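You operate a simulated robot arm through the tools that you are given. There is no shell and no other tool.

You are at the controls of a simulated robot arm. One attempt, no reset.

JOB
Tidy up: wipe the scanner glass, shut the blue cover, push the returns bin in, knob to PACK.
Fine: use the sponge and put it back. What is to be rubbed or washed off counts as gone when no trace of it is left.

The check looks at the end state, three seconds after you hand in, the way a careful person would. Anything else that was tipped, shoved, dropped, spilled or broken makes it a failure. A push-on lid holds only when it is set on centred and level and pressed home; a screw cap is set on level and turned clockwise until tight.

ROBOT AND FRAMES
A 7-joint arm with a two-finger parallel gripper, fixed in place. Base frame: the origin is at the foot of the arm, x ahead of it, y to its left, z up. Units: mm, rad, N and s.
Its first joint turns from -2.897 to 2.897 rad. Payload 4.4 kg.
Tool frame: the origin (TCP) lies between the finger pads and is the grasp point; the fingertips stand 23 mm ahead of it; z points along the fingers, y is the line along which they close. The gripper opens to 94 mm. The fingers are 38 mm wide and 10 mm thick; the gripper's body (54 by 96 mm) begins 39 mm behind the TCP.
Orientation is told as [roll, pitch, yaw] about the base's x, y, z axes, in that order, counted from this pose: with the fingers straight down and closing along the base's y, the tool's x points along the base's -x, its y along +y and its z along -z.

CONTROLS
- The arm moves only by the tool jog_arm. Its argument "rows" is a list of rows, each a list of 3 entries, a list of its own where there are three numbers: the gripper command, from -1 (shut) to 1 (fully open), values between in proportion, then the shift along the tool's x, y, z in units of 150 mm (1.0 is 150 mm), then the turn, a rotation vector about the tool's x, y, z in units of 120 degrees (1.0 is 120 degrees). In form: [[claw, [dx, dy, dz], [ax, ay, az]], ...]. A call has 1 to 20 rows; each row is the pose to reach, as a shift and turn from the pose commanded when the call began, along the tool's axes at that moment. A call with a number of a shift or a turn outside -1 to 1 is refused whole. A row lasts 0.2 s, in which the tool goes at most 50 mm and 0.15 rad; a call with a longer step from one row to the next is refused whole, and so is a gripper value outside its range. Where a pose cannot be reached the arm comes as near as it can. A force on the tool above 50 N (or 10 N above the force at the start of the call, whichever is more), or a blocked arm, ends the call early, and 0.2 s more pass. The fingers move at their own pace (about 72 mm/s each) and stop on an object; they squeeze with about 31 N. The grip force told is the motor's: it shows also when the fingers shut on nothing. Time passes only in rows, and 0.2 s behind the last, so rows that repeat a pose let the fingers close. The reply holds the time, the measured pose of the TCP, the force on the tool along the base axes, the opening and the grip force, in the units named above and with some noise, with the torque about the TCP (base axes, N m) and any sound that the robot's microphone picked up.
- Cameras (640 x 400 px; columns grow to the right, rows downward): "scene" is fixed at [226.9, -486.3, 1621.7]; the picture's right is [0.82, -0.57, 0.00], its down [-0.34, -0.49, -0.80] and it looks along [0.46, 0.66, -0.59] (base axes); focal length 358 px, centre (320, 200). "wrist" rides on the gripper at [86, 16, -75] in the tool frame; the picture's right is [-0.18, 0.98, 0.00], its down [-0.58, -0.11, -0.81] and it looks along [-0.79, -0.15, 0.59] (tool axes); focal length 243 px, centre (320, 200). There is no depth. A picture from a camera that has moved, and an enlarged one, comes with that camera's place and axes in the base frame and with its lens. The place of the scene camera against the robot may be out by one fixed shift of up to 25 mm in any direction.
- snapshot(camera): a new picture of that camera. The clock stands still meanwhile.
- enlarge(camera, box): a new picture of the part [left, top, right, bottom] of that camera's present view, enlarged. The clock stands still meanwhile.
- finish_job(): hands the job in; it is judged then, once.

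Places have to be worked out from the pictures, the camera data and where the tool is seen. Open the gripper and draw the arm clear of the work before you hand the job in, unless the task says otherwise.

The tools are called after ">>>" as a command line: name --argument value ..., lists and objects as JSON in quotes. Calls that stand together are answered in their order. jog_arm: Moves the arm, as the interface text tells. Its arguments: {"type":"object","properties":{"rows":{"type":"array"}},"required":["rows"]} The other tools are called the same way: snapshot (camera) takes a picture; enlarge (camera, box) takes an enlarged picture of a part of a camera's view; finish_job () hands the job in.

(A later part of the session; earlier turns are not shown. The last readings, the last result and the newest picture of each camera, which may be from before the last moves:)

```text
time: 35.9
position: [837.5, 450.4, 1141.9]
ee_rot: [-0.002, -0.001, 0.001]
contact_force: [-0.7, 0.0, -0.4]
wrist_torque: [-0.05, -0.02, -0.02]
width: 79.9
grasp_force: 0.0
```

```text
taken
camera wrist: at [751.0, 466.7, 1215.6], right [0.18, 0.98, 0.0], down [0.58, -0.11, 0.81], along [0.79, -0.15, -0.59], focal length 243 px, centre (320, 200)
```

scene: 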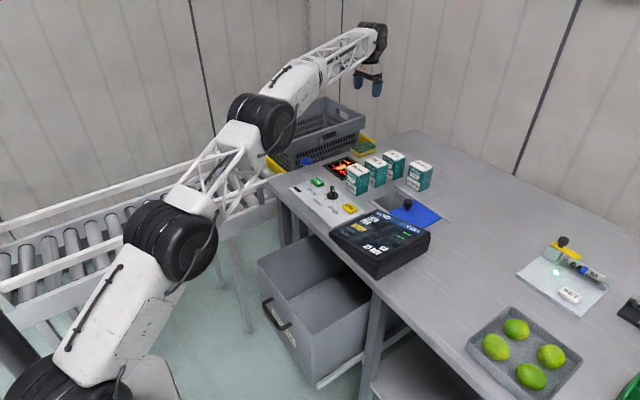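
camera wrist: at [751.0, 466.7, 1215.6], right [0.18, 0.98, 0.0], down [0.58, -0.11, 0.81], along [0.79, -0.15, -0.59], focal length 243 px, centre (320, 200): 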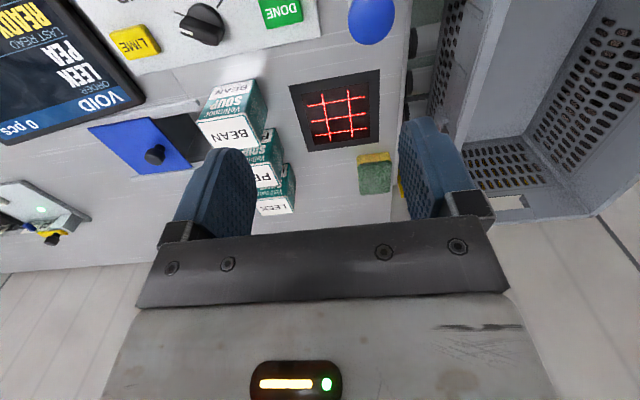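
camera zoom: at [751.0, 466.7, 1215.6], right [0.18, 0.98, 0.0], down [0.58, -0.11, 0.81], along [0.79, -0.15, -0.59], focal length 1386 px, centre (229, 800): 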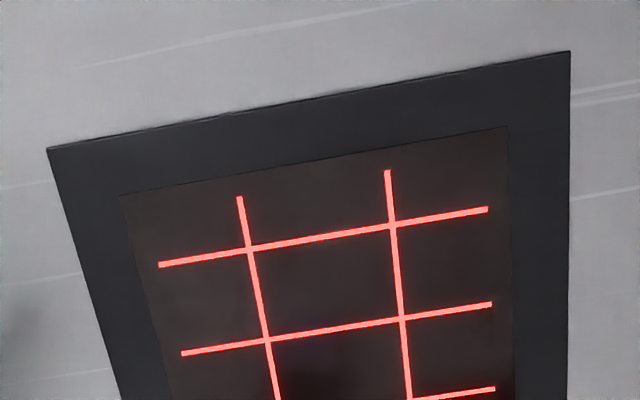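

>>> enlarge --camera "wrist" --box '[285, 85, 397, 155]'

>>> enlarge --camera "wrist" --box '[70, 60, 300, 205]'

```text
5.71 times, centred on (341, 120) of wrist
camera zoom: at [751.0, 466.7, 1215.6], right [0.18, 0.98, 0.0], down [0.58, -0.11, 0.81], along [0.79, -0.15, -0.59], focal length 1386 px, centre (200, 657)
```

zoom: 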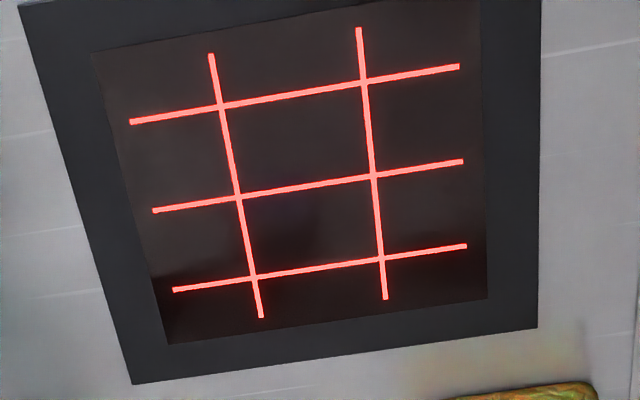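

```text
2.76 times, centred on (185, 132) of wrist
camera zoom: at [751.0, 466.7, 1215.6], right [0.18, 0.98, 0.0], down [0.58, -0.11, 0.81], along [0.79, -0.15, -0.59], focal length 669 px, centre (692, 386)
```

zoom: 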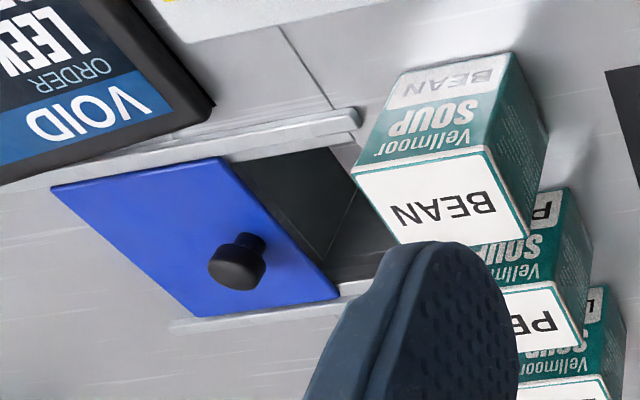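

The glass is spotless. Next the knob: I move over it at (834, 311), turning the tool +60° (so the fingers will close across the knob's bar), staying at z ≈ 1000.

>>> jog_arm --rows '[[0.3, [0, -0.11, 0.1], [0, 0, -0.0625]], [0.3, [0, -0.23, 0.2], [0, 0, -0.125]], [0.3, [0, -0.35, 0.3], [0, 0, -0.1875]], [0.3, [0.01, -0.47, 0.42], [0, 0, -0.25]], [0.3, [0.01, -0.59, 0.54], [0, 0, -0.3125]], [0.3, [0.02, -0.7, 0.66], [0, 0, -0.375]], [0.3, [0.023, -0.82, 0.78], [0, 0, -0.4375]], [0.3, [0.023, -0.93, 0.9], [0, 0, -0.5]], [0.3, [0.023, -0.93, 0.947], [0, 0, -0.5]]]'

>>> snapshot --camera "wrist"

>>> enlarge --camera "scene" --box '[280, 130, 440, 230]'

```text
time: 37.9
position: [835.1, 310.7, 1002.0]
ee_rot: [-0.002, -0.001, 1.047]
contact_force: [0.2, 0.0, 0.0]
wrist_torque: [0.0, 0.0, 0.0]
width: 60.8
grasp_force: 0.1
```

```text
taken
camera wrist: at [777.7, 245.3, 1076.5], right [-0.76, 0.65, 0.0], down [0.38, 0.45, 0.81], along [0.53, 0.61, -0.59], focal length 243 px, centre (320, 200)
```

wrist: 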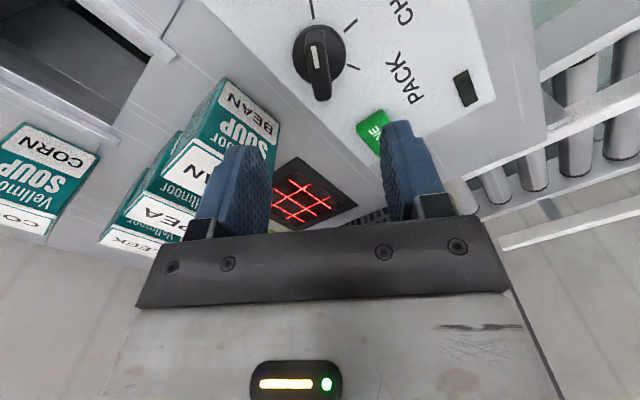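

```text
4.00 times, centred on (360, 180) of scene
camera zoom: at [226.9, -486.3, 1621.7], right [0.82, -0.57, 0.0], down [-0.34, -0.49, -0.8], along [0.46, 0.66, -0.59], focal length 1431 px, centre (160, 280)
```

zoom: 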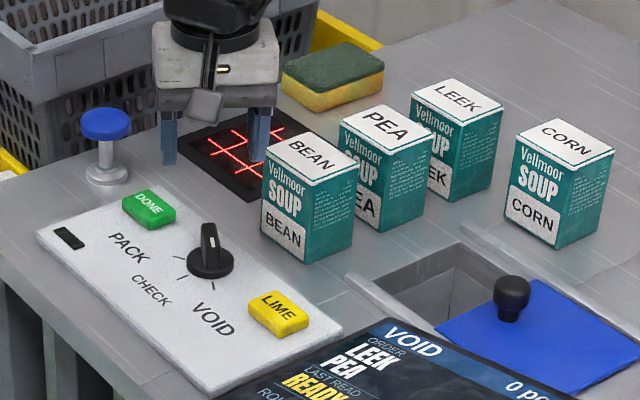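

The knob's bar now stands square between the fingers. I zoom in to refine its centre and height.

>>> enlarge --camera "wrist" --box '[272, 0, 384, 70]'

>>> enlarge --camera "wrist" --box '[272, 45, 384, 115]'

```text
5.71 times, centred on (328, 35) of wrist
camera zoom: at [777.7, 245.3, 1076.5], right [-0.76, 0.65, 0.0], down [0.38, 0.45, 0.81], along [0.53, 0.61, -0.59], focal length 1386 px, centre (274, 1143)
```

zoom: 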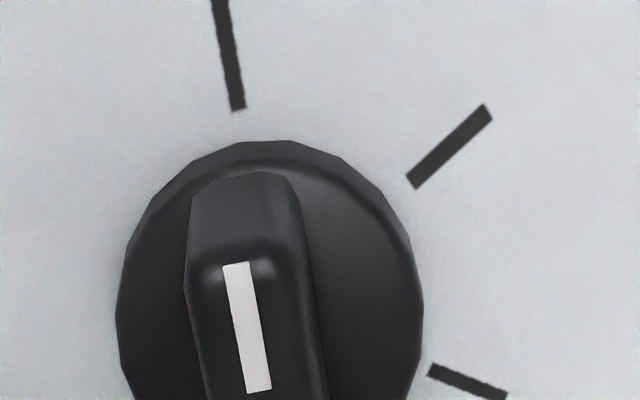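

```text
5.71 times, centred on (328, 80) of wrist
camera zoom: at [777.7, 245.3, 1076.5], right [-0.76, 0.65, 0.0], down [0.38, 0.45, 0.81], along [0.53, 0.61, -0.59], focal length 1386 px, centre (274, 886)
```

zoom: 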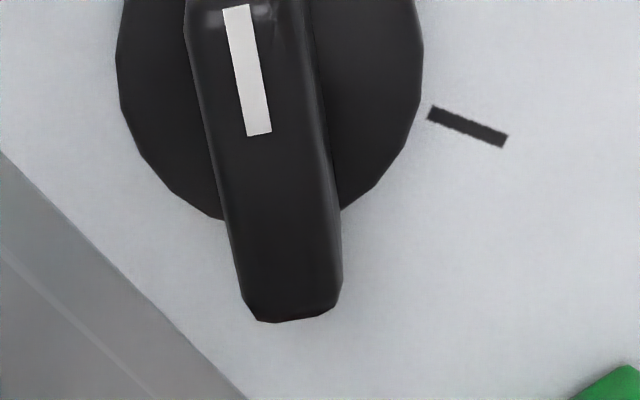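

Knob centre ≈ (834, 310.5), bar 15 mm wide with its top near z 898, disc top ≈ 875. I descend so the fingertips reach z ≈ 880, straddling the bar.

>>> jog_arm --rows '[[0.0, [0.005, 0.006, 0.2], [0, 0, 0]], [0.0, [0.005, 0.006, 0.4], [0, 0, 0]], [0.0, [0.005, 0.006, 0.55], [0, 0, 0]], [0.0, [0.005, 0.006, 0.63], [0, 0, 0]], [0.0, [0.005, 0.006, 0.66], [0, 0, 0]], [0.0, [0.005, 0.006, 0.66], [0, 0, 0]]]'

>>> snapshot --camera "wrist"

>>> enlarge --camera "scene" --box '[280, 140, 400, 215]'

```text
time: 39.3
position: [835.4, 311.4, 901.3]
ee_rot: [-0.002, 0.001, 1.047]
contact_force: [0.5, 0.4, -0.2]
wrist_torque: [0.01, -0.01, 0.01]
width: 47.1
grasp_force: 0.1
```

```text
taken
camera wrist: at [778.3, 244.7, 977.5], right [-0.76, 0.65, 0.0], down [0.38, 0.45, 0.81], along [0.53, 0.61, -0.59], focal length 243 px, centre (320, 200)
```

wrist: 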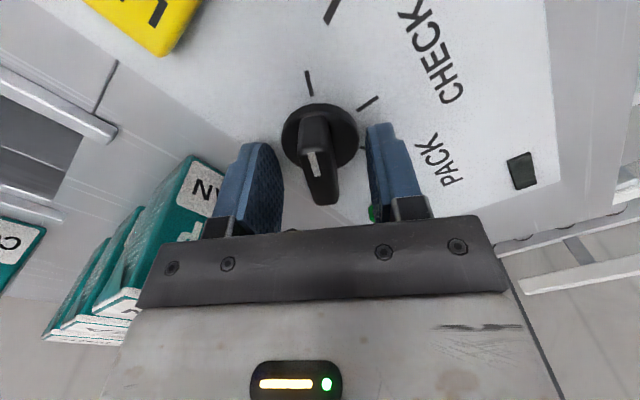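

```text
5.33 times, centred on (340, 178) of scene
camera zoom: at [226.9, -486.3, 1621.7], right [0.82, -0.57, 0.0], down [-0.34, -0.49, -0.8], along [0.46, 0.66, -0.59], focal length 1908 px, centre (213, 320)
```

zoom: 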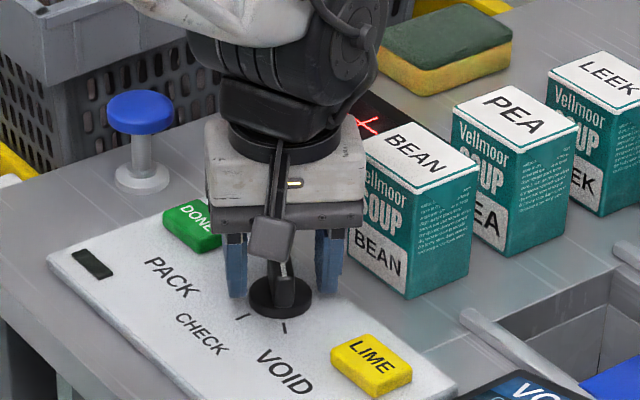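

The bar is centred between the fingers. I close on it.

>>> jog_arm --rows '[[-1, [0, 0, 0], [0, 0, 0]], [-1, [0, 0, 0], [0, 0, 0]], [-1, [0, 0, 0], [0, 0, 0]], [-1, [0, 0, 0], [0, 0, 0]]]'

```text
time: 40.3
position: [835.6, 310.8, 903.7]
ee_rot: [-0.001, -0.001, 1.048]
contact_force: [-8.1, 3.1, 1.1]
wrist_torque: [0.23, 0.46, -0.04]
width: 13.9
grasp_force: 45.1
```

Gripped (13.9 mm). I turn the tool clockwise by 120° about the knob axis, with a small sideways relief.

>>> jog_arm --rows '[[-1, [0, 0.005, 0], [0, 0, 0.0625]], [-1, [0, 0.005, 0], [0, 0, 0.125]], [-1, [0, 0.005, 0], [0, 0, 0.1875]], [-1, [0, 0.005, 0], [0, 0, 0.25]], [-1, [0, 0.005, 0], [0, 0, 0.3125]], [-1, [0, 0.005, 0], [0, 0, 0.375]], [-1, [0, 0.005, 0], [0, 0, 0.4375]], [-1, [0, 0.005, 0], [0, 0, 0.5]], [-1, [0, 0.005, 0], [0, 0, 0.5625]], [-1, [0, 0.005, 0], [0, 0, 0.625]], [-1, [0, 0.005, 0], [0, 0, 0.6875]], [-1, [0, 0.005, 0], [0, 0, 0.75]], [-1, [0, 0.005, 0], [0, 0, 0.8125]], [-1, [0, 0.005, 0], [0, 0, 0.875]], [-1, [0, 0.005, 0], [0, 0, 0.9375]], [-1, [0, 0.005, 0], [0, 0, 1.0]], [-1, [0, 0.005, 0], [0, 0, 1.0]]]'

>>> snapshot --camera "scene"

>>> enlarge --camera "scene" --box '[300, 170, 440, 258]'

>>> snapshot --camera "wrist"

```text
time: 41.1
position: [835.9, 310.9, 903.1]
ee_rot: [-0.003, -0.003, 0.692]
contact_force: [15.3, -0.6, -7.7]
wrist_torque: [0.26, 0.44, -0.03]
width: 14.0
grasp_force: 45.4
stopped in row 3: the force on the tool passed its limit at 51 N (the readings are from after the stop); the commanded pose is now the measured one
```

```text
taken
```

scene: 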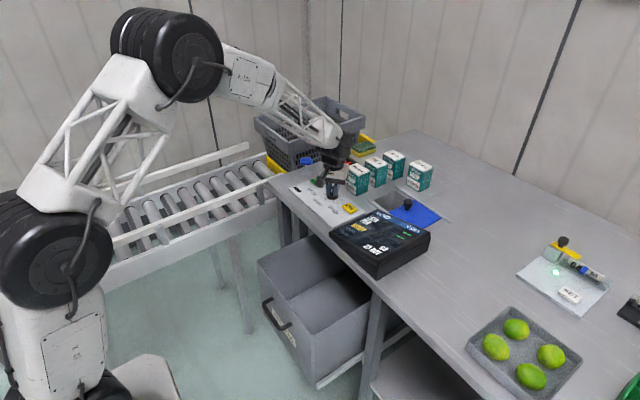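

```text
4.55 times, centred on (370, 214) of scene
camera zoom: at [226.9, -486.3, 1621.7], right [0.82, -0.57, 0.0], down [-0.34, -0.49, -0.8], along [0.46, 0.66, -0.59], focal length 1626 px, centre (93, 136)
```

zoom: 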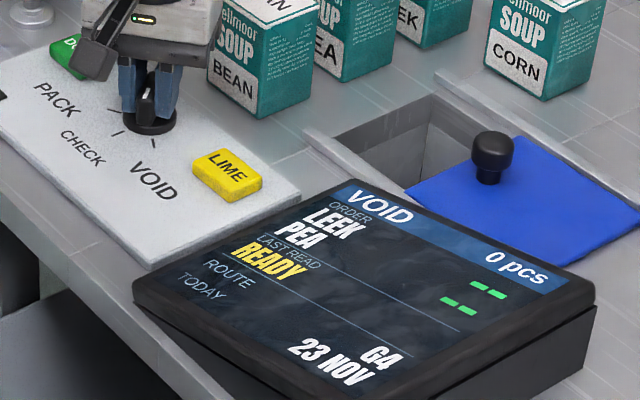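

```text
taken
camera wrist: at [758.3, 268.6, 977.4], right [-0.49, 0.87, 0.0], down [0.51, 0.29, 0.81], along [0.71, 0.39, -0.59], focal length 243 px, centre (320, 200)
```

wrist: 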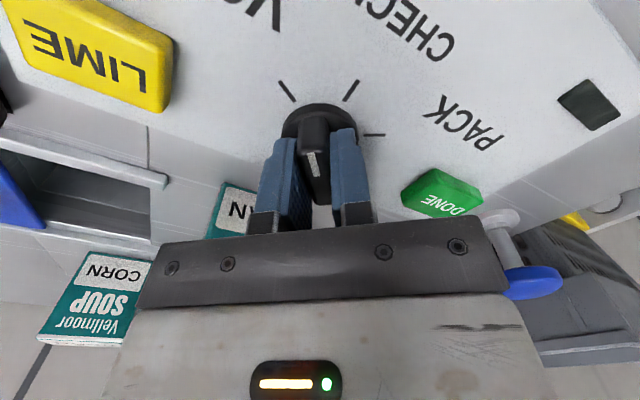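

The knob turned 20° along with the fingers, then side load stopped the move, since the tool is slightly off the knob's axis. I slacken the grip slightly, so the fingers act like a wrench, and read the force.

>>> jog_arm --rows '[[-0.64, [0, 0, 0], [0, 0, 0]], [-0.64, [0, 0, 0], [0, 0, 0]]]'

>>> enlarge --camera "wrist" --box '[240, 70, 400, 240]'

```text
time: 41.7
position: [835.9, 309.9, 903.4]
ee_rot: [-0.004, -0.004, 0.691]
contact_force: [-0.3, 0.2, 0.8]
wrist_torque: [0.0, -0.04, 0.01]
width: 17.0
grasp_force: 0.1
```

```text
2.35 times, centred on (320, 155) of wrist
camera zoom: at [757.8, 268.8, 977.8], right [-0.49, 0.87, 0.0], down [0.51, 0.29, 0.81], along [0.71, 0.39, -0.59], focal length 571 px, centre (320, 306)
```

zoom: 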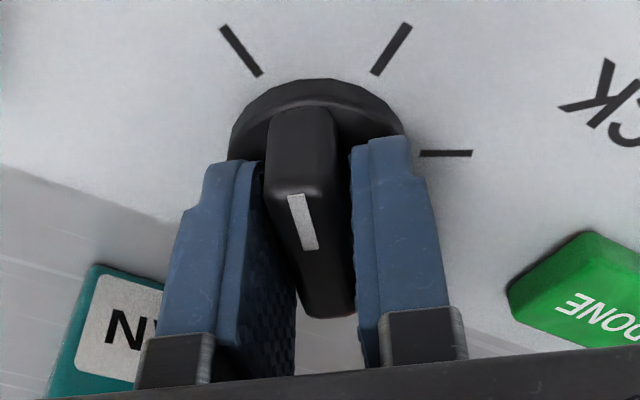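

The force is gone and the knob stays put. Now I turn on with the slack wrench grip, in smaller steps.

>>> jog_arm --rows '[[-0.64, [0, 0, 0], [0, 0, 0.04]], [-0.64, [0, 0, 0], [0, 0, 0.08]], [-0.64, [0, 0, 0], [0, 0, 0.12]], [-0.64, [0, 0, 0], [0, 0, 0.16]], [-0.64, [0, 0, 0], [0, 0, 0.2]], [-0.64, [0, 0, 0], [0, 0, 0.24]], [-0.64, [0, 0, 0], [0, 0, 0.28]], [-0.64, [0, 0, 0], [0, 0, 0.32]], [-0.64, [0, 0, 0], [0, 0, 0.36]], [-0.64, [0, 0, 0], [0, 0, 0.4]], [-0.64, [0, 0, 0], [0, 0, 0.44]], [-0.64, [0, 0, 0], [0, 0, 0.48]]]'

>>> snapshot --camera "wrist"

>>> enlarge --camera "scene" --box '[300, 170, 440, 258]'

```text
time: 44.3
position: [835.6, 311.8, 903.5]
ee_rot: [0.0, -0.004, -0.315]
contact_force: [-1.0, -1.8, -1.1]
wrist_torque: [-0.01, 0.04, -0.01]
width: 17.8
grasp_force: 0.9
```

```text
taken
camera wrist: at [758.1, 354.1, 977.9], right [0.48, 0.88, 0.0], down [0.52, -0.28, 0.81], along [0.71, -0.39, -0.59], focal length 243 px, centre (320, 200)
```

wrist: 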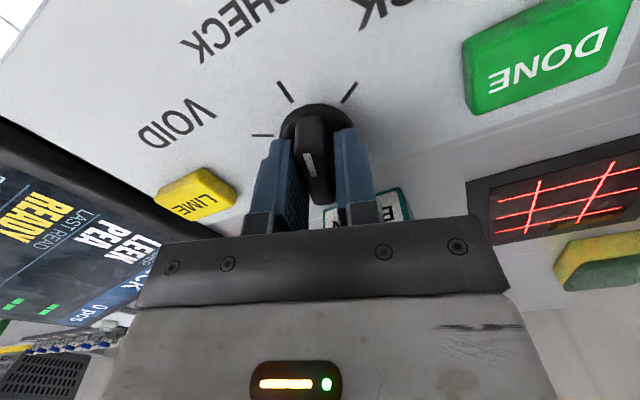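

```text
4.55 times, centred on (370, 214) of scene
camera zoom: at [226.9, -486.3, 1621.7], right [0.82, -0.57, 0.0], down [-0.34, -0.49, -0.8], along [0.46, 0.66, -0.59], focal length 1626 px, centre (93, 136)
```

zoom: 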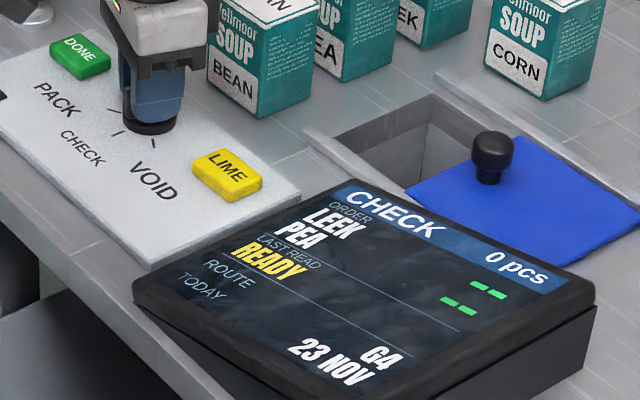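

The display now reads CHECK. I turn the remaining ~44° to PACK.

>>> jog_arm --rows '[[-0.64, [0, 0, 0], [0, 0, 0.04]], [-0.64, [0, 0, 0], [0, 0, 0.08]], [-0.64, [0, 0, 0], [0, 0, 0.12]], [-0.64, [0, 0, 0], [0, 0, 0.16]], [-0.64, [0, 0, 0], [0, 0, 0.2]], [-0.64, [0, 0, 0], [0, 0, 0.24]], [-0.64, [0, 0, 0], [0, 0, 0.28]], [-0.64, [0, 0, 0], [0, 0, 0.32]], [-0.64, [0, 0, 0], [0, 0, 0.35]], [-0.64, [0, 0, 0], [0, 0, 0.37]]]'

>>> snapshot --camera "wrist"

>>> enlarge --camera "scene" --box '[300, 170, 440, 258]'

>>> enlarge --camera "wrist" --box '[240, 70, 400, 170]'

```text
time: 46.5
position: [835.1, 310.4, 903.4]
ee_rot: [0.004, -0.002, -1.089]
contact_force: [0.0, 0.1, -0.2]
wrist_torque: [0.01, 0.06, 0.01]
width: 17.1
grasp_force: 0.5
```

```text
taken
camera wrist: at [809.5, 395.5, 977.5], right [0.96, 0.29, 0.0], down [0.17, -0.57, 0.81], along [0.24, -0.77, -0.59], focal length 243 px, centre (320, 200)
```

wrist: 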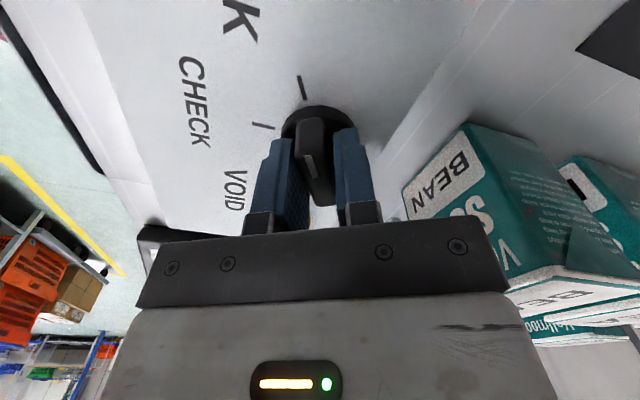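

```text
4.55 times, centred on (370, 214) of scene
camera zoom: at [226.9, -486.3, 1621.7], right [0.82, -0.57, 0.0], down [-0.34, -0.49, -0.8], along [0.46, 0.66, -0.59], focal length 1626 px, centre (93, 136)
```

zoom: 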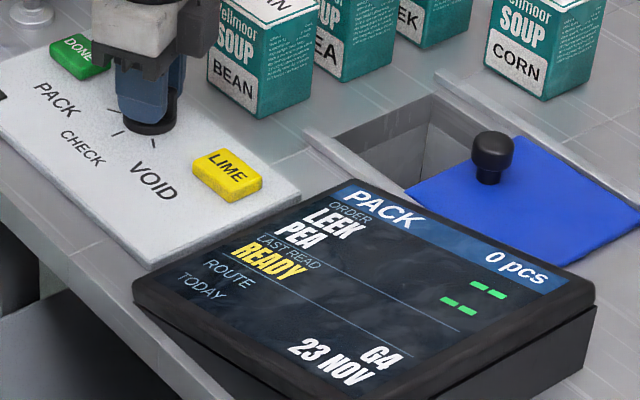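

```text
4.00 times, centred on (320, 120) of wrist
camera zoom: at [809.5, 395.5, 977.5], right [0.96, 0.29, 0.0], down [0.17, -0.57, 0.81], along [0.24, -0.77, -0.59], focal length 970 px, centre (320, 520)
```

zoom: 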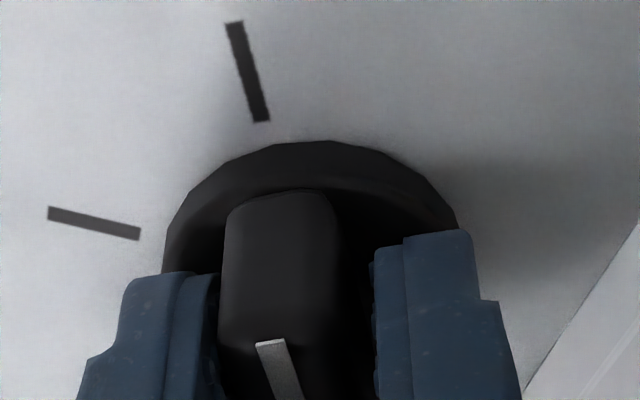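

The display shows PACK. I open the fingers a little and rise straight up to look at the knob.

>>> jog_arm --rows '[[-0.2, [0, 0, 0], [0, 0, 0]], [-0.2, [0, 0, 0], [0, 0, 0]], [-0.2, [0, 0, -0.15], [0, 0, 0]], [-0.2, [0, 0, -0.4], [0, 0, 0]], [-0.2, [0, 0, -0.66], [0, 0, 0]], [-0.2, [0, 0, -0.8], [0, 0, 0]], [-0.2, [0, 0, -0.8], [0, 0, 0]]]'

>>> enlarge --camera "wrist" --box '[250, 0, 410, 100]'

>>> enlarge --camera "scene" --box '[300, 170, 372, 215]'

```text
time: 48.1
position: [833.6, 309.7, 1021.7]
ee_rot: [0.004, -0.002, -1.09]
contact_force: [-0.2, 0.3, -0.3]
wrist_torque: [0.02, -0.01, 0.03]
width: 37.6
grasp_force: 0.0
```

```text
4.00 times, centred on (330, 50) of wrist
camera zoom: at [808.4, 394.0, 1096.7], right [0.96, 0.29, 0.0], down [0.17, -0.57, 0.81], along [0.24, -0.77, -0.59], focal length 970 px, centre (280, 800)
```

zoom: 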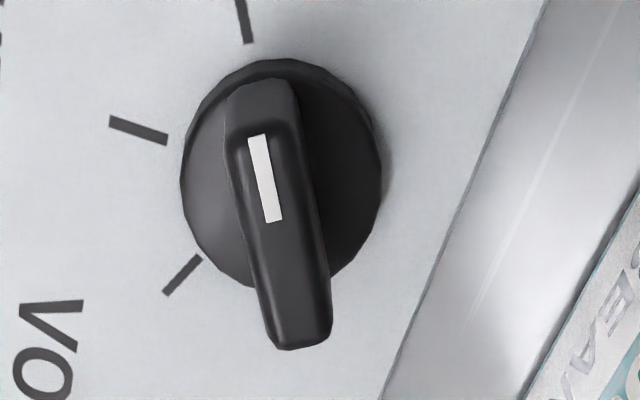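

```text
8.89 times, centred on (336, 192) of scene
camera zoom: at [226.9, -486.3, 1621.7], right [0.82, -0.57, 0.0], down [-0.34, -0.49, -0.8], along [0.46, 0.66, -0.59], focal length 3180 px, centre (178, 267)
```

zoom: 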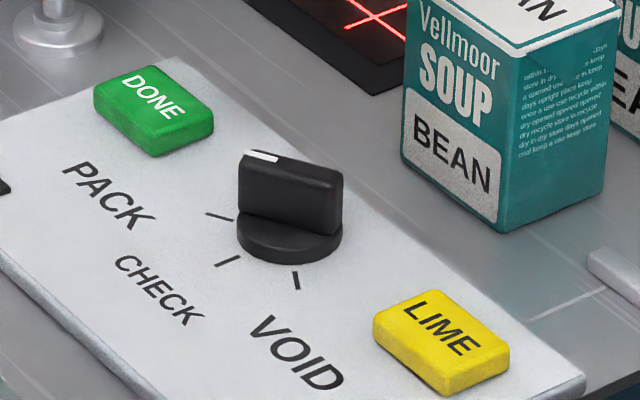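

The knob points at the PACK tick. Now I turn the tool back to yaw 0 and travel at z ≈ 1022 toward the cover's black knob near (996, 124).

>>> jog_arm --rows '[[0, [-0.1, 0.024, 0], [0, 0, -0.065]], [0, [-0.2, 0.048, 0], [0, 0, -0.13]], [0, [-0.3, 0.072, 0], [0, 0, -0.195]], [0, [-0.4, 0.096, 0], [0, 0, -0.26]], [0, [-0.5, 0.119, 0], [0, 0, -0.325]], [0, [-0.6, 0.143, 0], [0, 0, -0.39]], [0, [-0.7, 0.167, 0], [0, 0, -0.455]], [0, [-0.8, 0.191, 0], [0, 0, -0.52]]]'

>>> jog_arm --rows '[[0, [-0.1, -0.15, 0], [0, 0, 0]], [0, [-0.2, -0.3, 0], [0, 0, 0]], [0, [-0.35, -0.45, 0], [0, 0, 0]], [0, [-0.54, -0.62, 0], [0, 0, 0]], [0, [-0.54, -0.62, 0], [0, 0, 0]]]'

>>> snapshot --camera "wrist"

>>> snapshot --camera "scene"

```text
time: 49.9
position: [915.7, 217.8, 1024.3]
ee_rot: [0.001, -0.004, 0.004]
contact_force: [-0.2, 0.2, -0.6]
wrist_torque: [0.02, 0.04, 0.0]
width: 47.0
grasp_force: 0.0
```

```text
time: 51.1
position: [996.7, 125.9, 1023.8]
ee_rot: [-0.001, -0.003, -0.001]
contact_force: [0.3, 0.8, 0.5]
wrist_torque: [0.0, -0.02, 0.01]
width: 46.9
grasp_force: 0.0
```

```text
taken
camera wrist: at [910.7, 143.1, 1098.9], right [0.18, 0.98, 0.0], down [0.58, -0.11, 0.81], along [0.79, -0.15, -0.59], focal length 243 px, centre (320, 200)
```

wrist: 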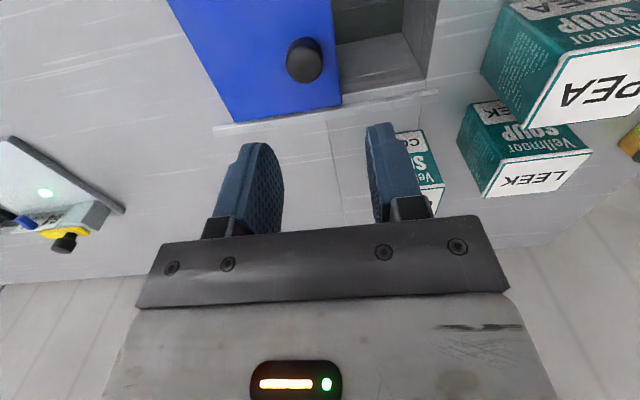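

```text
taken
```

scene: 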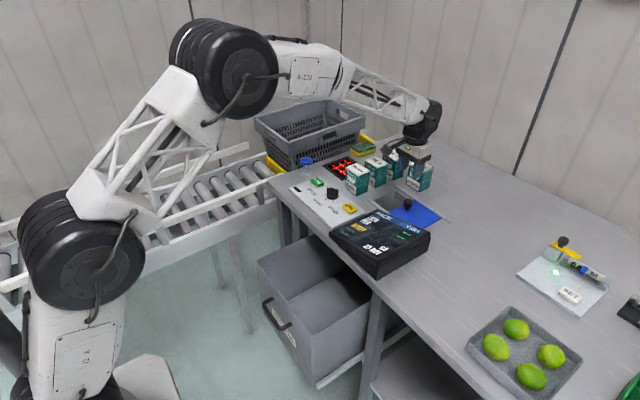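

I zoom in on the cover, its knob and the opening to measure them from this near viewpoint.

>>> enlarge --camera "wrist" --box '[160, 0, 448, 150]'

>>> enlarge --camera "scene" --box '[360, 160, 460, 222]'

```text
2.22 times, centred on (304, 75) of wrist
camera zoom: at [910.7, 143.1, 1098.9], right [0.18, 0.98, 0.0], down [0.58, -0.11, 0.81], along [0.79, -0.15, -0.59], focal length 539 px, centre (356, 478)
```

zoom: 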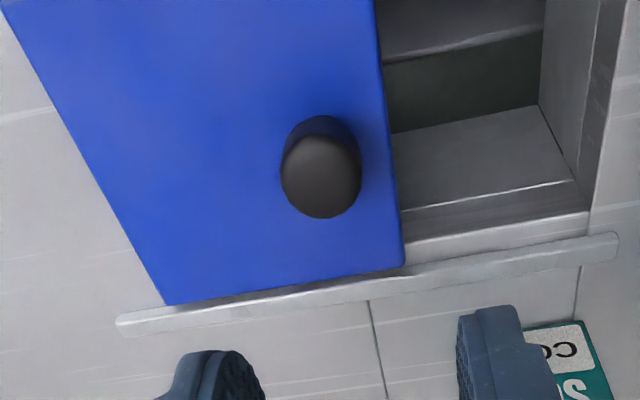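

```text
6.40 times, centred on (410, 191) of scene
camera zoom: at [226.9, -486.3, 1621.7], right [0.82, -0.57, 0.0], down [-0.34, -0.49, -0.8], along [0.46, 0.66, -0.59], focal length 2289 px, centre (-256, 258)
```

zoom: 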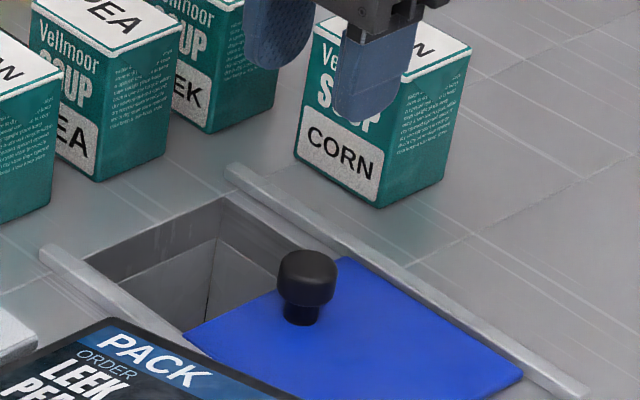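

The cover's knob is at (996, 115), ~28 mm wide, top ≈ 903; the cover's front edge is at y ≈ 139 while the opening ends at y ≈ 220. I lower the fingers around the knob.

>>> jog_arm --rows '[[0.05, [0.003, -0.05, 0.1], [0, 0, 0]], [0.05, [0.004, -0.073, 0.3], [0, 0, 0]], [0.05, [0.004, -0.073, 0.5], [0, 0, 0]], [0.05, [0.004, -0.073, 0.68], [0, 0, 0]], [0.05, [0.004, -0.073, 0.78], [0, 0, 0]], [0.05, [0.004, -0.073, 0.815], [0, 0, 0]], [0.05, [0.004, -0.073, 0.815], [0, 0, 0]]]'

>>> snapshot --camera "wrist"

>>> enlarge --camera "scene" --box '[340, 150, 460, 225]'

```text
time: 52.7
position: [995.7, 114.9, 901.6]
ee_rot: [0.0, -0.003, 0.001]
contact_force: [-0.1, 0.1, -0.1]
wrist_torque: [-0.02, 0.03, 0.01]
width: 49.8
grasp_force: 0.0
```

```text
taken
camera wrist: at [910.3, 131.8, 976.5], right [0.18, 0.98, 0.0], down [0.58, -0.11, 0.81], along [0.8, -0.15, -0.59], focal length 243 px, centre (320, 200)
```

wrist: 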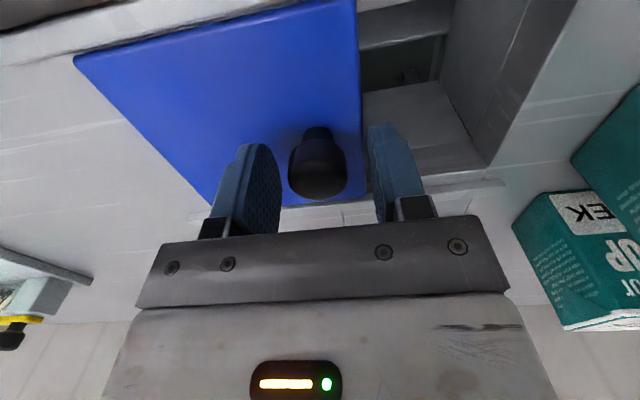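

```text
5.33 times, centred on (400, 188) of scene
camera zoom: at [226.9, -486.3, 1621.7], right [0.82, -0.57, 0.0], down [-0.34, -0.49, -0.8], along [0.46, 0.66, -0.59], focal length 1908 px, centre (-107, 267)
```

zoom: 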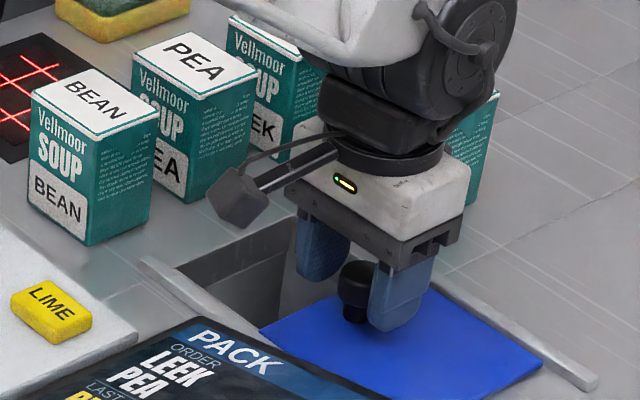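

The knob is centred between the fingers. I close to a slight clearance and push the cover along +y in small steps.

>>> jog_arm --rows '[[-0.36, [0, 0, 0], [0, 0, 0]], [-0.36, [0, 0, 0], [0, 0, 0]], [-0.36, [0, 0.05, 0], [0, 0, 0]], [-0.36, [0, 0.1, 0], [0, 0, 0]], [-0.36, [0, 0.15, 0], [0, 0, 0]], [-0.36, [0, 0.2, 0], [0, 0, 0]], [-0.36, [0, 0.25, 0], [0, 0, 0]], [-0.36, [0, 0.3, 0], [0, 0, 0]], [-0.36, [0, 0.35, 0], [0, 0, 0]], [-0.36, [0, 0.4, 0], [0, 0, 0]], [-0.36, [0, 0.45, 0], [0, 0, 0]], [-0.36, [0, 0.5, 0], [0, 0, 0]]]'

>>> snapshot --camera "wrist"

>>> enlarge --camera "scene" --box '[340, 150, 460, 225]'

```text
time: 55.3
position: [994.8, 189.6, 901.1]
ee_rot: [-0.002, -0.002, -0.002]
contact_force: [-0.3, -0.8, -0.2]
wrist_torque: [-0.08, 0.0, 0.01]
width: 30.3
grasp_force: 0.0
```

```text
taken
camera wrist: at [909.8, 205.9, 975.3], right [0.18, 0.98, 0.0], down [0.58, -0.11, 0.81], along [0.79, -0.15, -0.59], focal length 243 px, centre (320, 200)
```

wrist: 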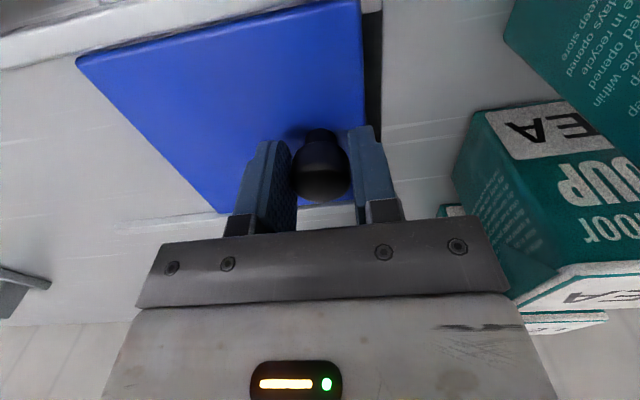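

```text
5.33 times, centred on (400, 188) of scene
camera zoom: at [226.9, -486.3, 1621.7], right [0.82, -0.57, 0.0], down [-0.34, -0.49, -0.8], along [0.46, 0.66, -0.59], focal length 1908 px, centre (-107, 267)
```

zoom: 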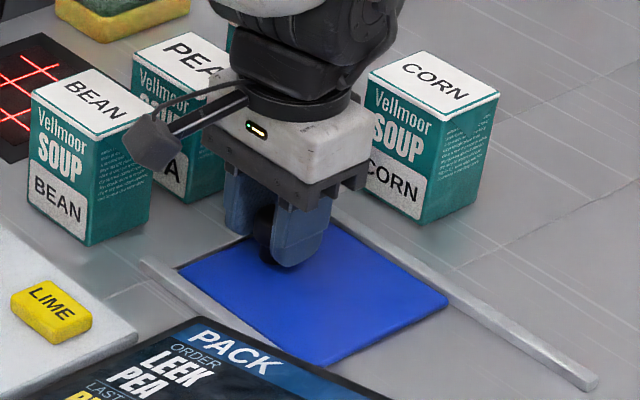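

The cover moves easily; a narrow gap remains. I push on slowly, watching the force for the stop.

>>> jog_arm --rows '[[-0.36, [0, 0.01, 0], [0, 0, 0]], [-0.36, [0, 0.02, 0], [0, 0, 0]], [-0.36, [0, 0.03, 0], [0, 0, 0]], [-0.36, [0, 0.04, 0], [0, 0, 0]], [-0.36, [0, 0.05, 0], [0, 0, 0]], [-0.36, [0, 0.06, 0], [0, 0, 0]], [-0.36, [0, 0.067, 0], [0, 0, 0]]]'

>>> snapshot --camera "wrist"

```text
time: 56.9
position: [996.1, 199.5, 903.0]
ee_rot: [-0.001, -0.003, -0.001]
contact_force: [0.2, 0.5, -0.3]
wrist_torque: [0.01, 0.0, 0.01]
width: 29.9
grasp_force: 0.1
```

```text
taken
camera wrist: at [909.3, 215.8, 976.5], right [0.18, 0.98, 0.0], down [0.58, -0.11, 0.81], along [0.8, -0.15, -0.59], focal length 243 px, centre (320, 200)
```

wrist: 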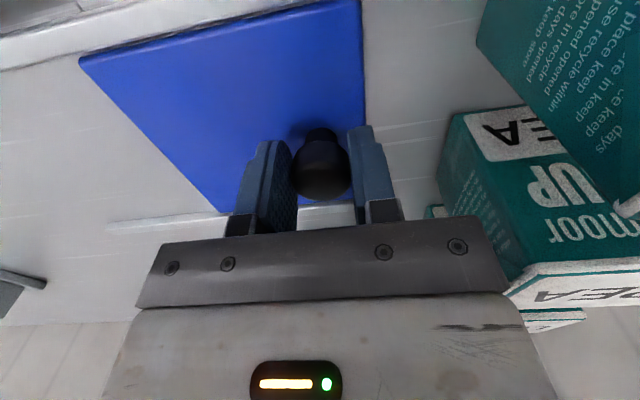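

The opening is no longer visible. I continue a few millimetres slowly to find the end stop.

>>> jog_arm --rows '[[-0.36, [0, 0.008, 0], [0, 0, 0]], [-0.36, [0, 0.016, 0], [0, 0, 0]], [-0.36, [0, 0.024, 0], [0, 0, 0]], [-0.36, [0, 0.032, 0], [0, 0, 0]], [-0.36, [0, 0.04, 0], [0, 0, 0]]]'

>>> enlarge --camera "wrist" --box '[60, 0, 460, 230]'

>>> enlarge --camera "scene" --box '[340, 150, 460, 225]'

```text
time: 58.1
position: [996.9, 205.7, 902.0]
ee_rot: [-0.001, -0.002, 0.0]
contact_force: [-1.2, 1.8, -0.8]
wrist_torque: [0.04, 0.03, 0.02]
width: 30.6
grasp_force: 1.0
```

```text
1.60 times, centred on (260, 115) of wrist
camera zoom: at [909.8, 221.9, 976.4], right [0.18, 0.98, 0.0], down [0.58, -0.11, 0.81], along [0.79, -0.15, -0.59], focal length 388 px, centre (416, 336)
```

zoom: 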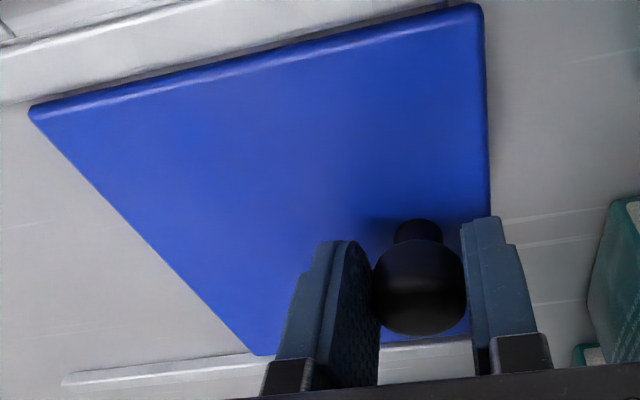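

```text
5.33 times, centred on (400, 188) of scene
camera zoom: at [226.9, -486.3, 1621.7], right [0.82, -0.57, 0.0], down [-0.34, -0.49, -0.8], along [0.46, 0.66, -0.59], focal length 1908 px, centre (-107, 267)
```

zoom: 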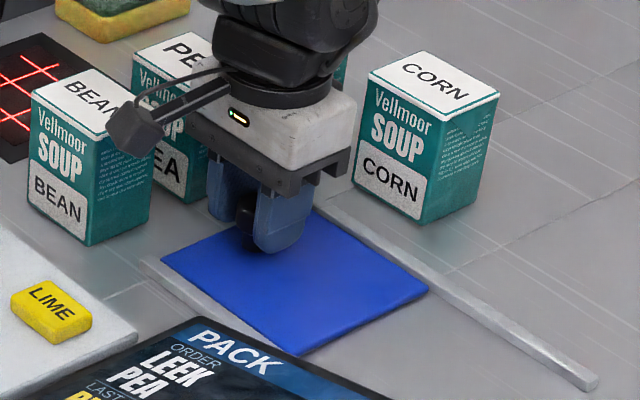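

The cover now spans y ≈ 115–231, over the whole opening; rails end at ≈ 234. I nudge on by single millimetres to feel whether the stop is there.

>>> jog_arm --rows '[[-0.36, [0, 0.007, 0], [0, 0, 0]], [-0.36, [0, 0.013, 0], [0, 0, 0]], [-0.36, [0, 0.013, 0], [0, 0, 0]]]'

>>> enlarge --camera "wrist" --box '[60, 0, 460, 230]'

```text
time: 58.9
position: [997.6, 207.8, 902.2]
ee_rot: [-0.001, -0.003, 0.0]
contact_force: [-1.7, -3.6, -0.5]
wrist_torque: [-0.04, 0.02, -0.05]
width: 31.7
grasp_force: 1.2
```

```text
1.60 times, centred on (260, 115) of wrist
camera zoom: at [910.2, 224.0, 976.3], right [0.18, 0.98, 0.0], down [0.58, -0.11, 0.81], along [0.79, -0.15, -0.59], focal length 388 px, centre (416, 336)
```

zoom: 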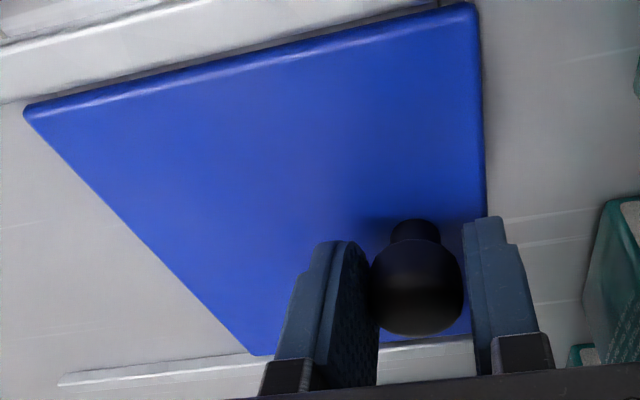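

The finger is being pushed back and the cover did not follow the last 2 mm, so it seems to be at its stop. One more millimetre to confirm.

>>> jog_arm --rows '[[-0.36, [0, 0.007, 0], [0, 0, 0]], [-0.36, [0, 0.013, 0], [0, 0, 0]], [-0.36, [0, 0.013, 0], [0, 0, 0]]]'

>>> enlarge --camera "wrist" --box '[60, 0, 460, 230]'

```text
time: 59.7
position: [997.0, 209.5, 902.0]
ee_rot: [0.0, -0.001, 0.0]
contact_force: [-4.0, -10.4, 2.7]
wrist_torque: [-0.18, 0.06, -0.09]
width: 34.4
grasp_force: 4.8
```

```text
1.60 times, centred on (260, 115) of wrist
camera zoom: at [910.3, 225.8, 976.2], right [0.18, 0.98, 0.0], down [0.58, -0.11, 0.81], along [0.79, -0.15, -0.59], focal length 388 px, centre (416, 336)
```

zoom: 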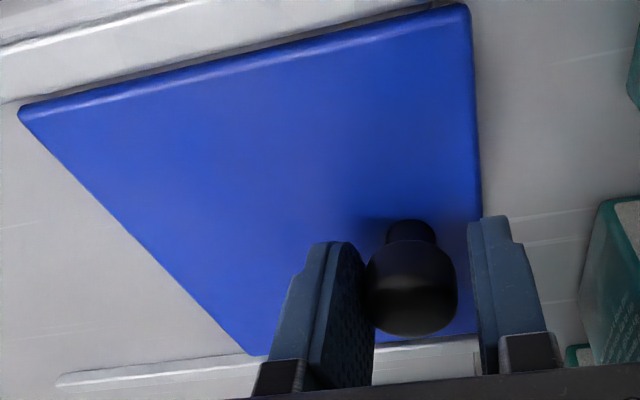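

Force rose to 10 N and the cover stays put: it is shut against its stop. I relieve the push, open, and rise straight up.

>>> jog_arm --rows '[[-0.2, [0, -0.02, 0], [0, 0, 0]], [0.1, [0, -0.02, 0], [0, 0, 0]], [0.1, [0, -0.02, 0], [0, 0, 0]], [0.1, [0, -0.02, -0.2], [0, 0, 0]], [0.1, [0, -0.02, -0.5], [0, 0, 0]], [0.1, [0, -0.02, -0.8], [0, 0, 0]], [0.1, [0, -0.02, -1.0], [0, 0, 0]]]'

>>> snapshot --camera "scene"

>>> enlarge --camera "scene" --box '[250, 215, 450, 400]'

```text
time: 61.3
position: [995.4, 205.1, 1050.0]
ee_rot: [0.001, -0.002, 0.002]
contact_force: [0.5, -0.4, -0.4]
wrist_torque: [0.01, -0.04, 0.0]
width: 51.8
grasp_force: 0.1
```

```text
taken
```

scene: 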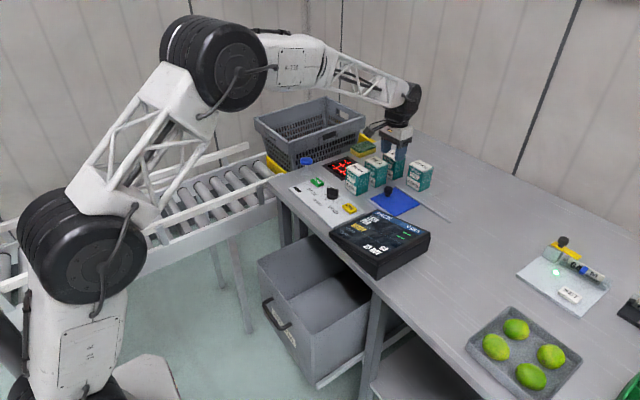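

```text
2.16 times, centred on (350, 308) of scene
camera zoom: at [226.9, -486.3, 1621.7], right [0.82, -0.57, 0.0], down [-0.34, -0.49, -0.8], along [0.46, 0.66, -0.59], focal length 773 px, centre (255, -32)
```

zoom: 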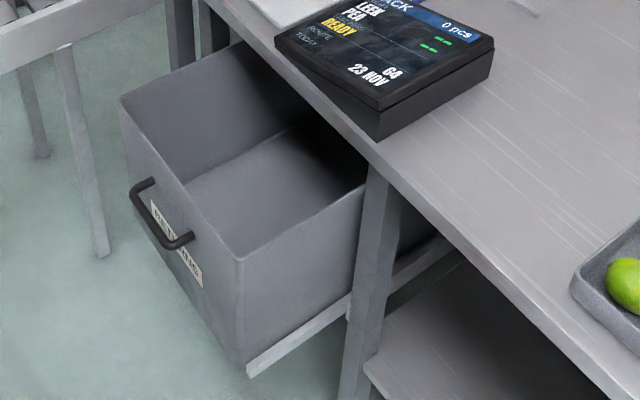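

The cover is shut. Now the returns bin under the table; I retreat at z ≈ 1050 over everything toward the robot to look at the bin from above.

>>> jog_arm --rows '[[0, [0.3, -0.05, 0], [0, 0, 0]], [-0.5, [0.6, -0.1, 0], [0, 0, 0]], [-1, [0.9, -0.15, 0], [0, 0, 0]], [-1, [1.0, -0.18, 0], [0, 0, 0]]]'

>>> jog_arm --rows '[[-1, [0.3, -0.05, 0], [0, 0, 0]], [-1, [0.6, -0.1, 0], [0, 0, 0]], [-1, [0.9, -0.1, 0], [0, 0, 0]], [-1, [1.0, -0.1, 0], [0, 0, 0]]]'

>>> jog_arm --rows '[[-1, [0.3, 0, 0], [0, 0, 0]], [-1, [0.6, 0, 0], [0, 0, 0]], [-1, [0.9, 0, 0], [0, 0, 0]], [-1, [1.0, 0, 0], [0, 0, 0]]]'

>>> snapshot --camera "wrist"

>>> snapshot --camera "scene"

```text
time: 62.3
position: [847.9, 178.1, 1050.6]
ee_rot: [0.001, -0.005, 0.0]
contact_force: [-0.4, 0.3, 1.0]
wrist_torque: [0.03, 0.03, -0.01]
width: 0.3
grasp_force: 31.0
```

```text
time: 63.3
position: [696.2, 163.6, 1047.9]
ee_rot: [0.0, -0.003, 0.001]
contact_force: [0.2, -0.5, 0.3]
wrist_torque: [-0.02, 0.03, 0.0]
width: 0.0
grasp_force: 30.3
```

```text
time: 64.3
position: [546.9, 163.6, 1047.4]
ee_rot: [0.0, -0.003, 0.0]
contact_force: [-0.6, -0.1, 0.2]
wrist_torque: [0.0, 0.02, 0.0]
width: 0.0
grasp_force: 30.8
```

```text
taken
camera wrist: at [460.7, 180.5, 1122.0], right [0.18, 0.98, 0.0], down [0.58, -0.11, 0.81], along [0.79, -0.15, -0.59], focal length 243 px, centre (320, 200)
```

wrist: 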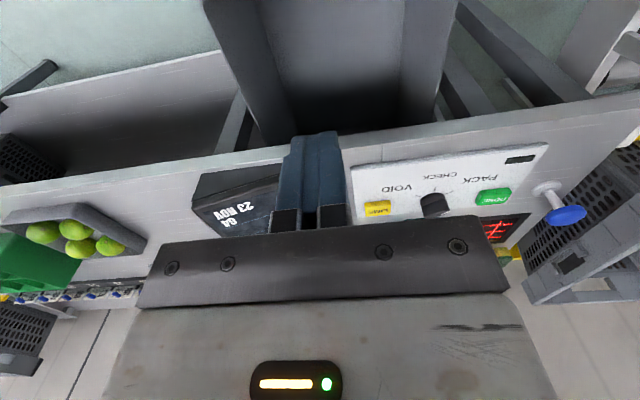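

```text
taken
```

scene: 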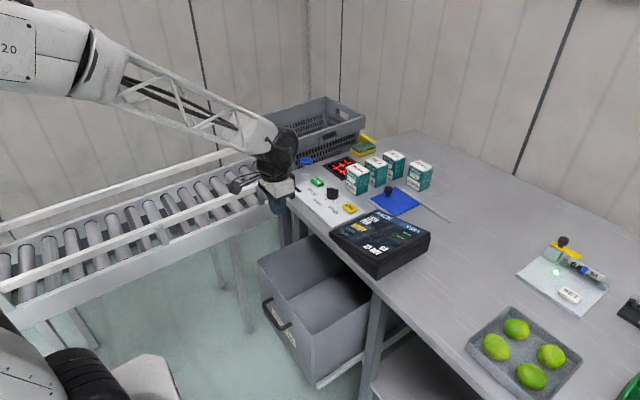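

I need to see the bin's front, so I go back further and lower, staying well in front of the handle (x < 480).

>>> jog_arm --rows '[[-1, [0.3, -0.03, 0], [0, 0, 0]], [-1, [0.6, -0.06, 0], [0, 0, 0]], [-1, [0.9, -0.09, 0], [0, 0, 0]], [-1, [1.0, -0.09, 0.2], [0, 0, 0]]]'

>>> jog_arm --rows '[[-1, [0.15, 0, 0.25], [0, 0, 0]], [-1, [0.27, 0, 0.5], [0, 0, 0]], [-1, [0.27, 0, 0.75], [0, 0, 0]], [-1, [0.27, 0, 1.0], [0, 0, 0]]]'

>>> snapshot --camera "wrist"

>>> snapshot --camera "scene"

```text
time: 65.3
position: [395.4, 149.9, 1018.6]
ee_rot: [0.0, -0.002, -0.001]
contact_force: [0.2, 0.6, -0.5]
wrist_torque: [0.01, 0.0, 0.0]
width: 0.0
grasp_force: 30.3
```

```text
time: 66.3
position: [359.0, 152.2, 866.2]
ee_rot: [0.0, -0.005, -0.001]
contact_force: [-0.7, -0.4, 0.4]
wrist_torque: [0.01, -0.01, 0.01]
width: 0.0
grasp_force: 31.1
```

```text
taken
camera wrist: at [271.8, 168.1, 940.3], right [0.18, 0.98, 0.0], down [0.58, -0.11, 0.81], along [0.8, -0.15, -0.59], focal length 243 px, centre (320, 200)
```

wrist: 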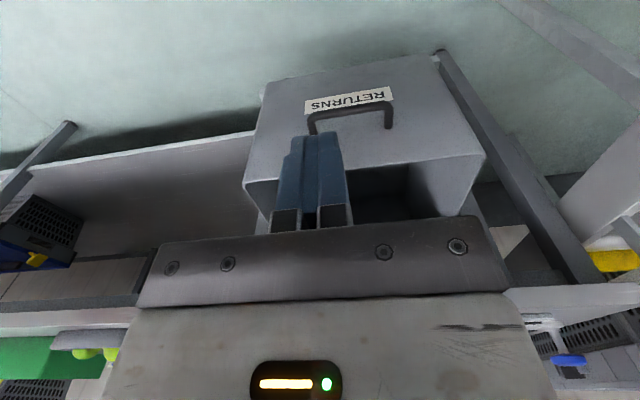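

```text
taken
```

scene: 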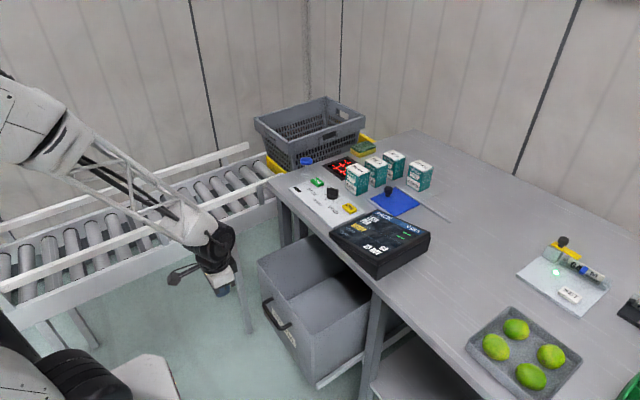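

The bin's front, handle and label are visible now. I lower by 100 mm for a second view to triangulate the handle and rim.

>>> jog_arm --rows '[[-1, [0, 0, 0.2], [0, 0, 0]], [-1, [0, 0, 0.45], [0, 0, 0]], [-1, [0, 0, 0.667], [0, 0, 0]], [-1, [0, 0, 0.667], [0, 0, 0]]]'

>>> snapshot --camera "wrist"

>>> enlarge --camera "wrist" --box '[180, 40, 520, 240]'

```text
time: 67.3
position: [356.1, 151.5, 769.8]
ee_rot: [-0.001, -0.002, 0.001]
contact_force: [0.5, 0.5, -0.3]
wrist_torque: [-0.01, 0.03, 0.01]
width: 0.2
grasp_force: 30.7
```

```text
taken
camera wrist: at [269.7, 167.8, 843.2], right [0.18, 0.98, 0.0], down [0.58, -0.11, 0.81], along [0.8, -0.15, -0.59], focal length 243 px, centre (320, 200)
```

wrist: 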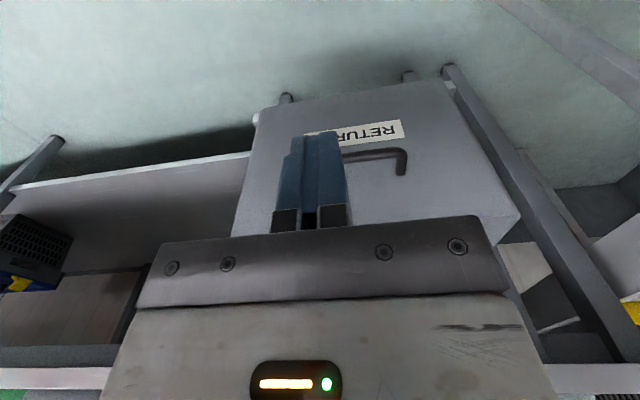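

```text
1.88 times, centred on (350, 140) of wrist
camera zoom: at [269.7, 167.8, 843.2], right [0.18, 0.98, 0.0], down [0.58, -0.11, 0.81], along [0.8, -0.15, -0.59], focal length 457 px, centre (264, 313)
```

zoom: 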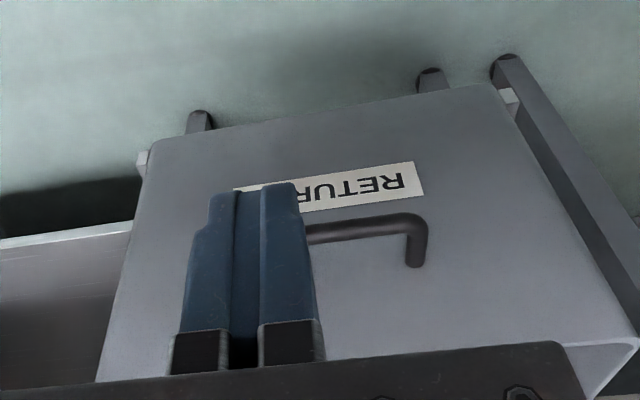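

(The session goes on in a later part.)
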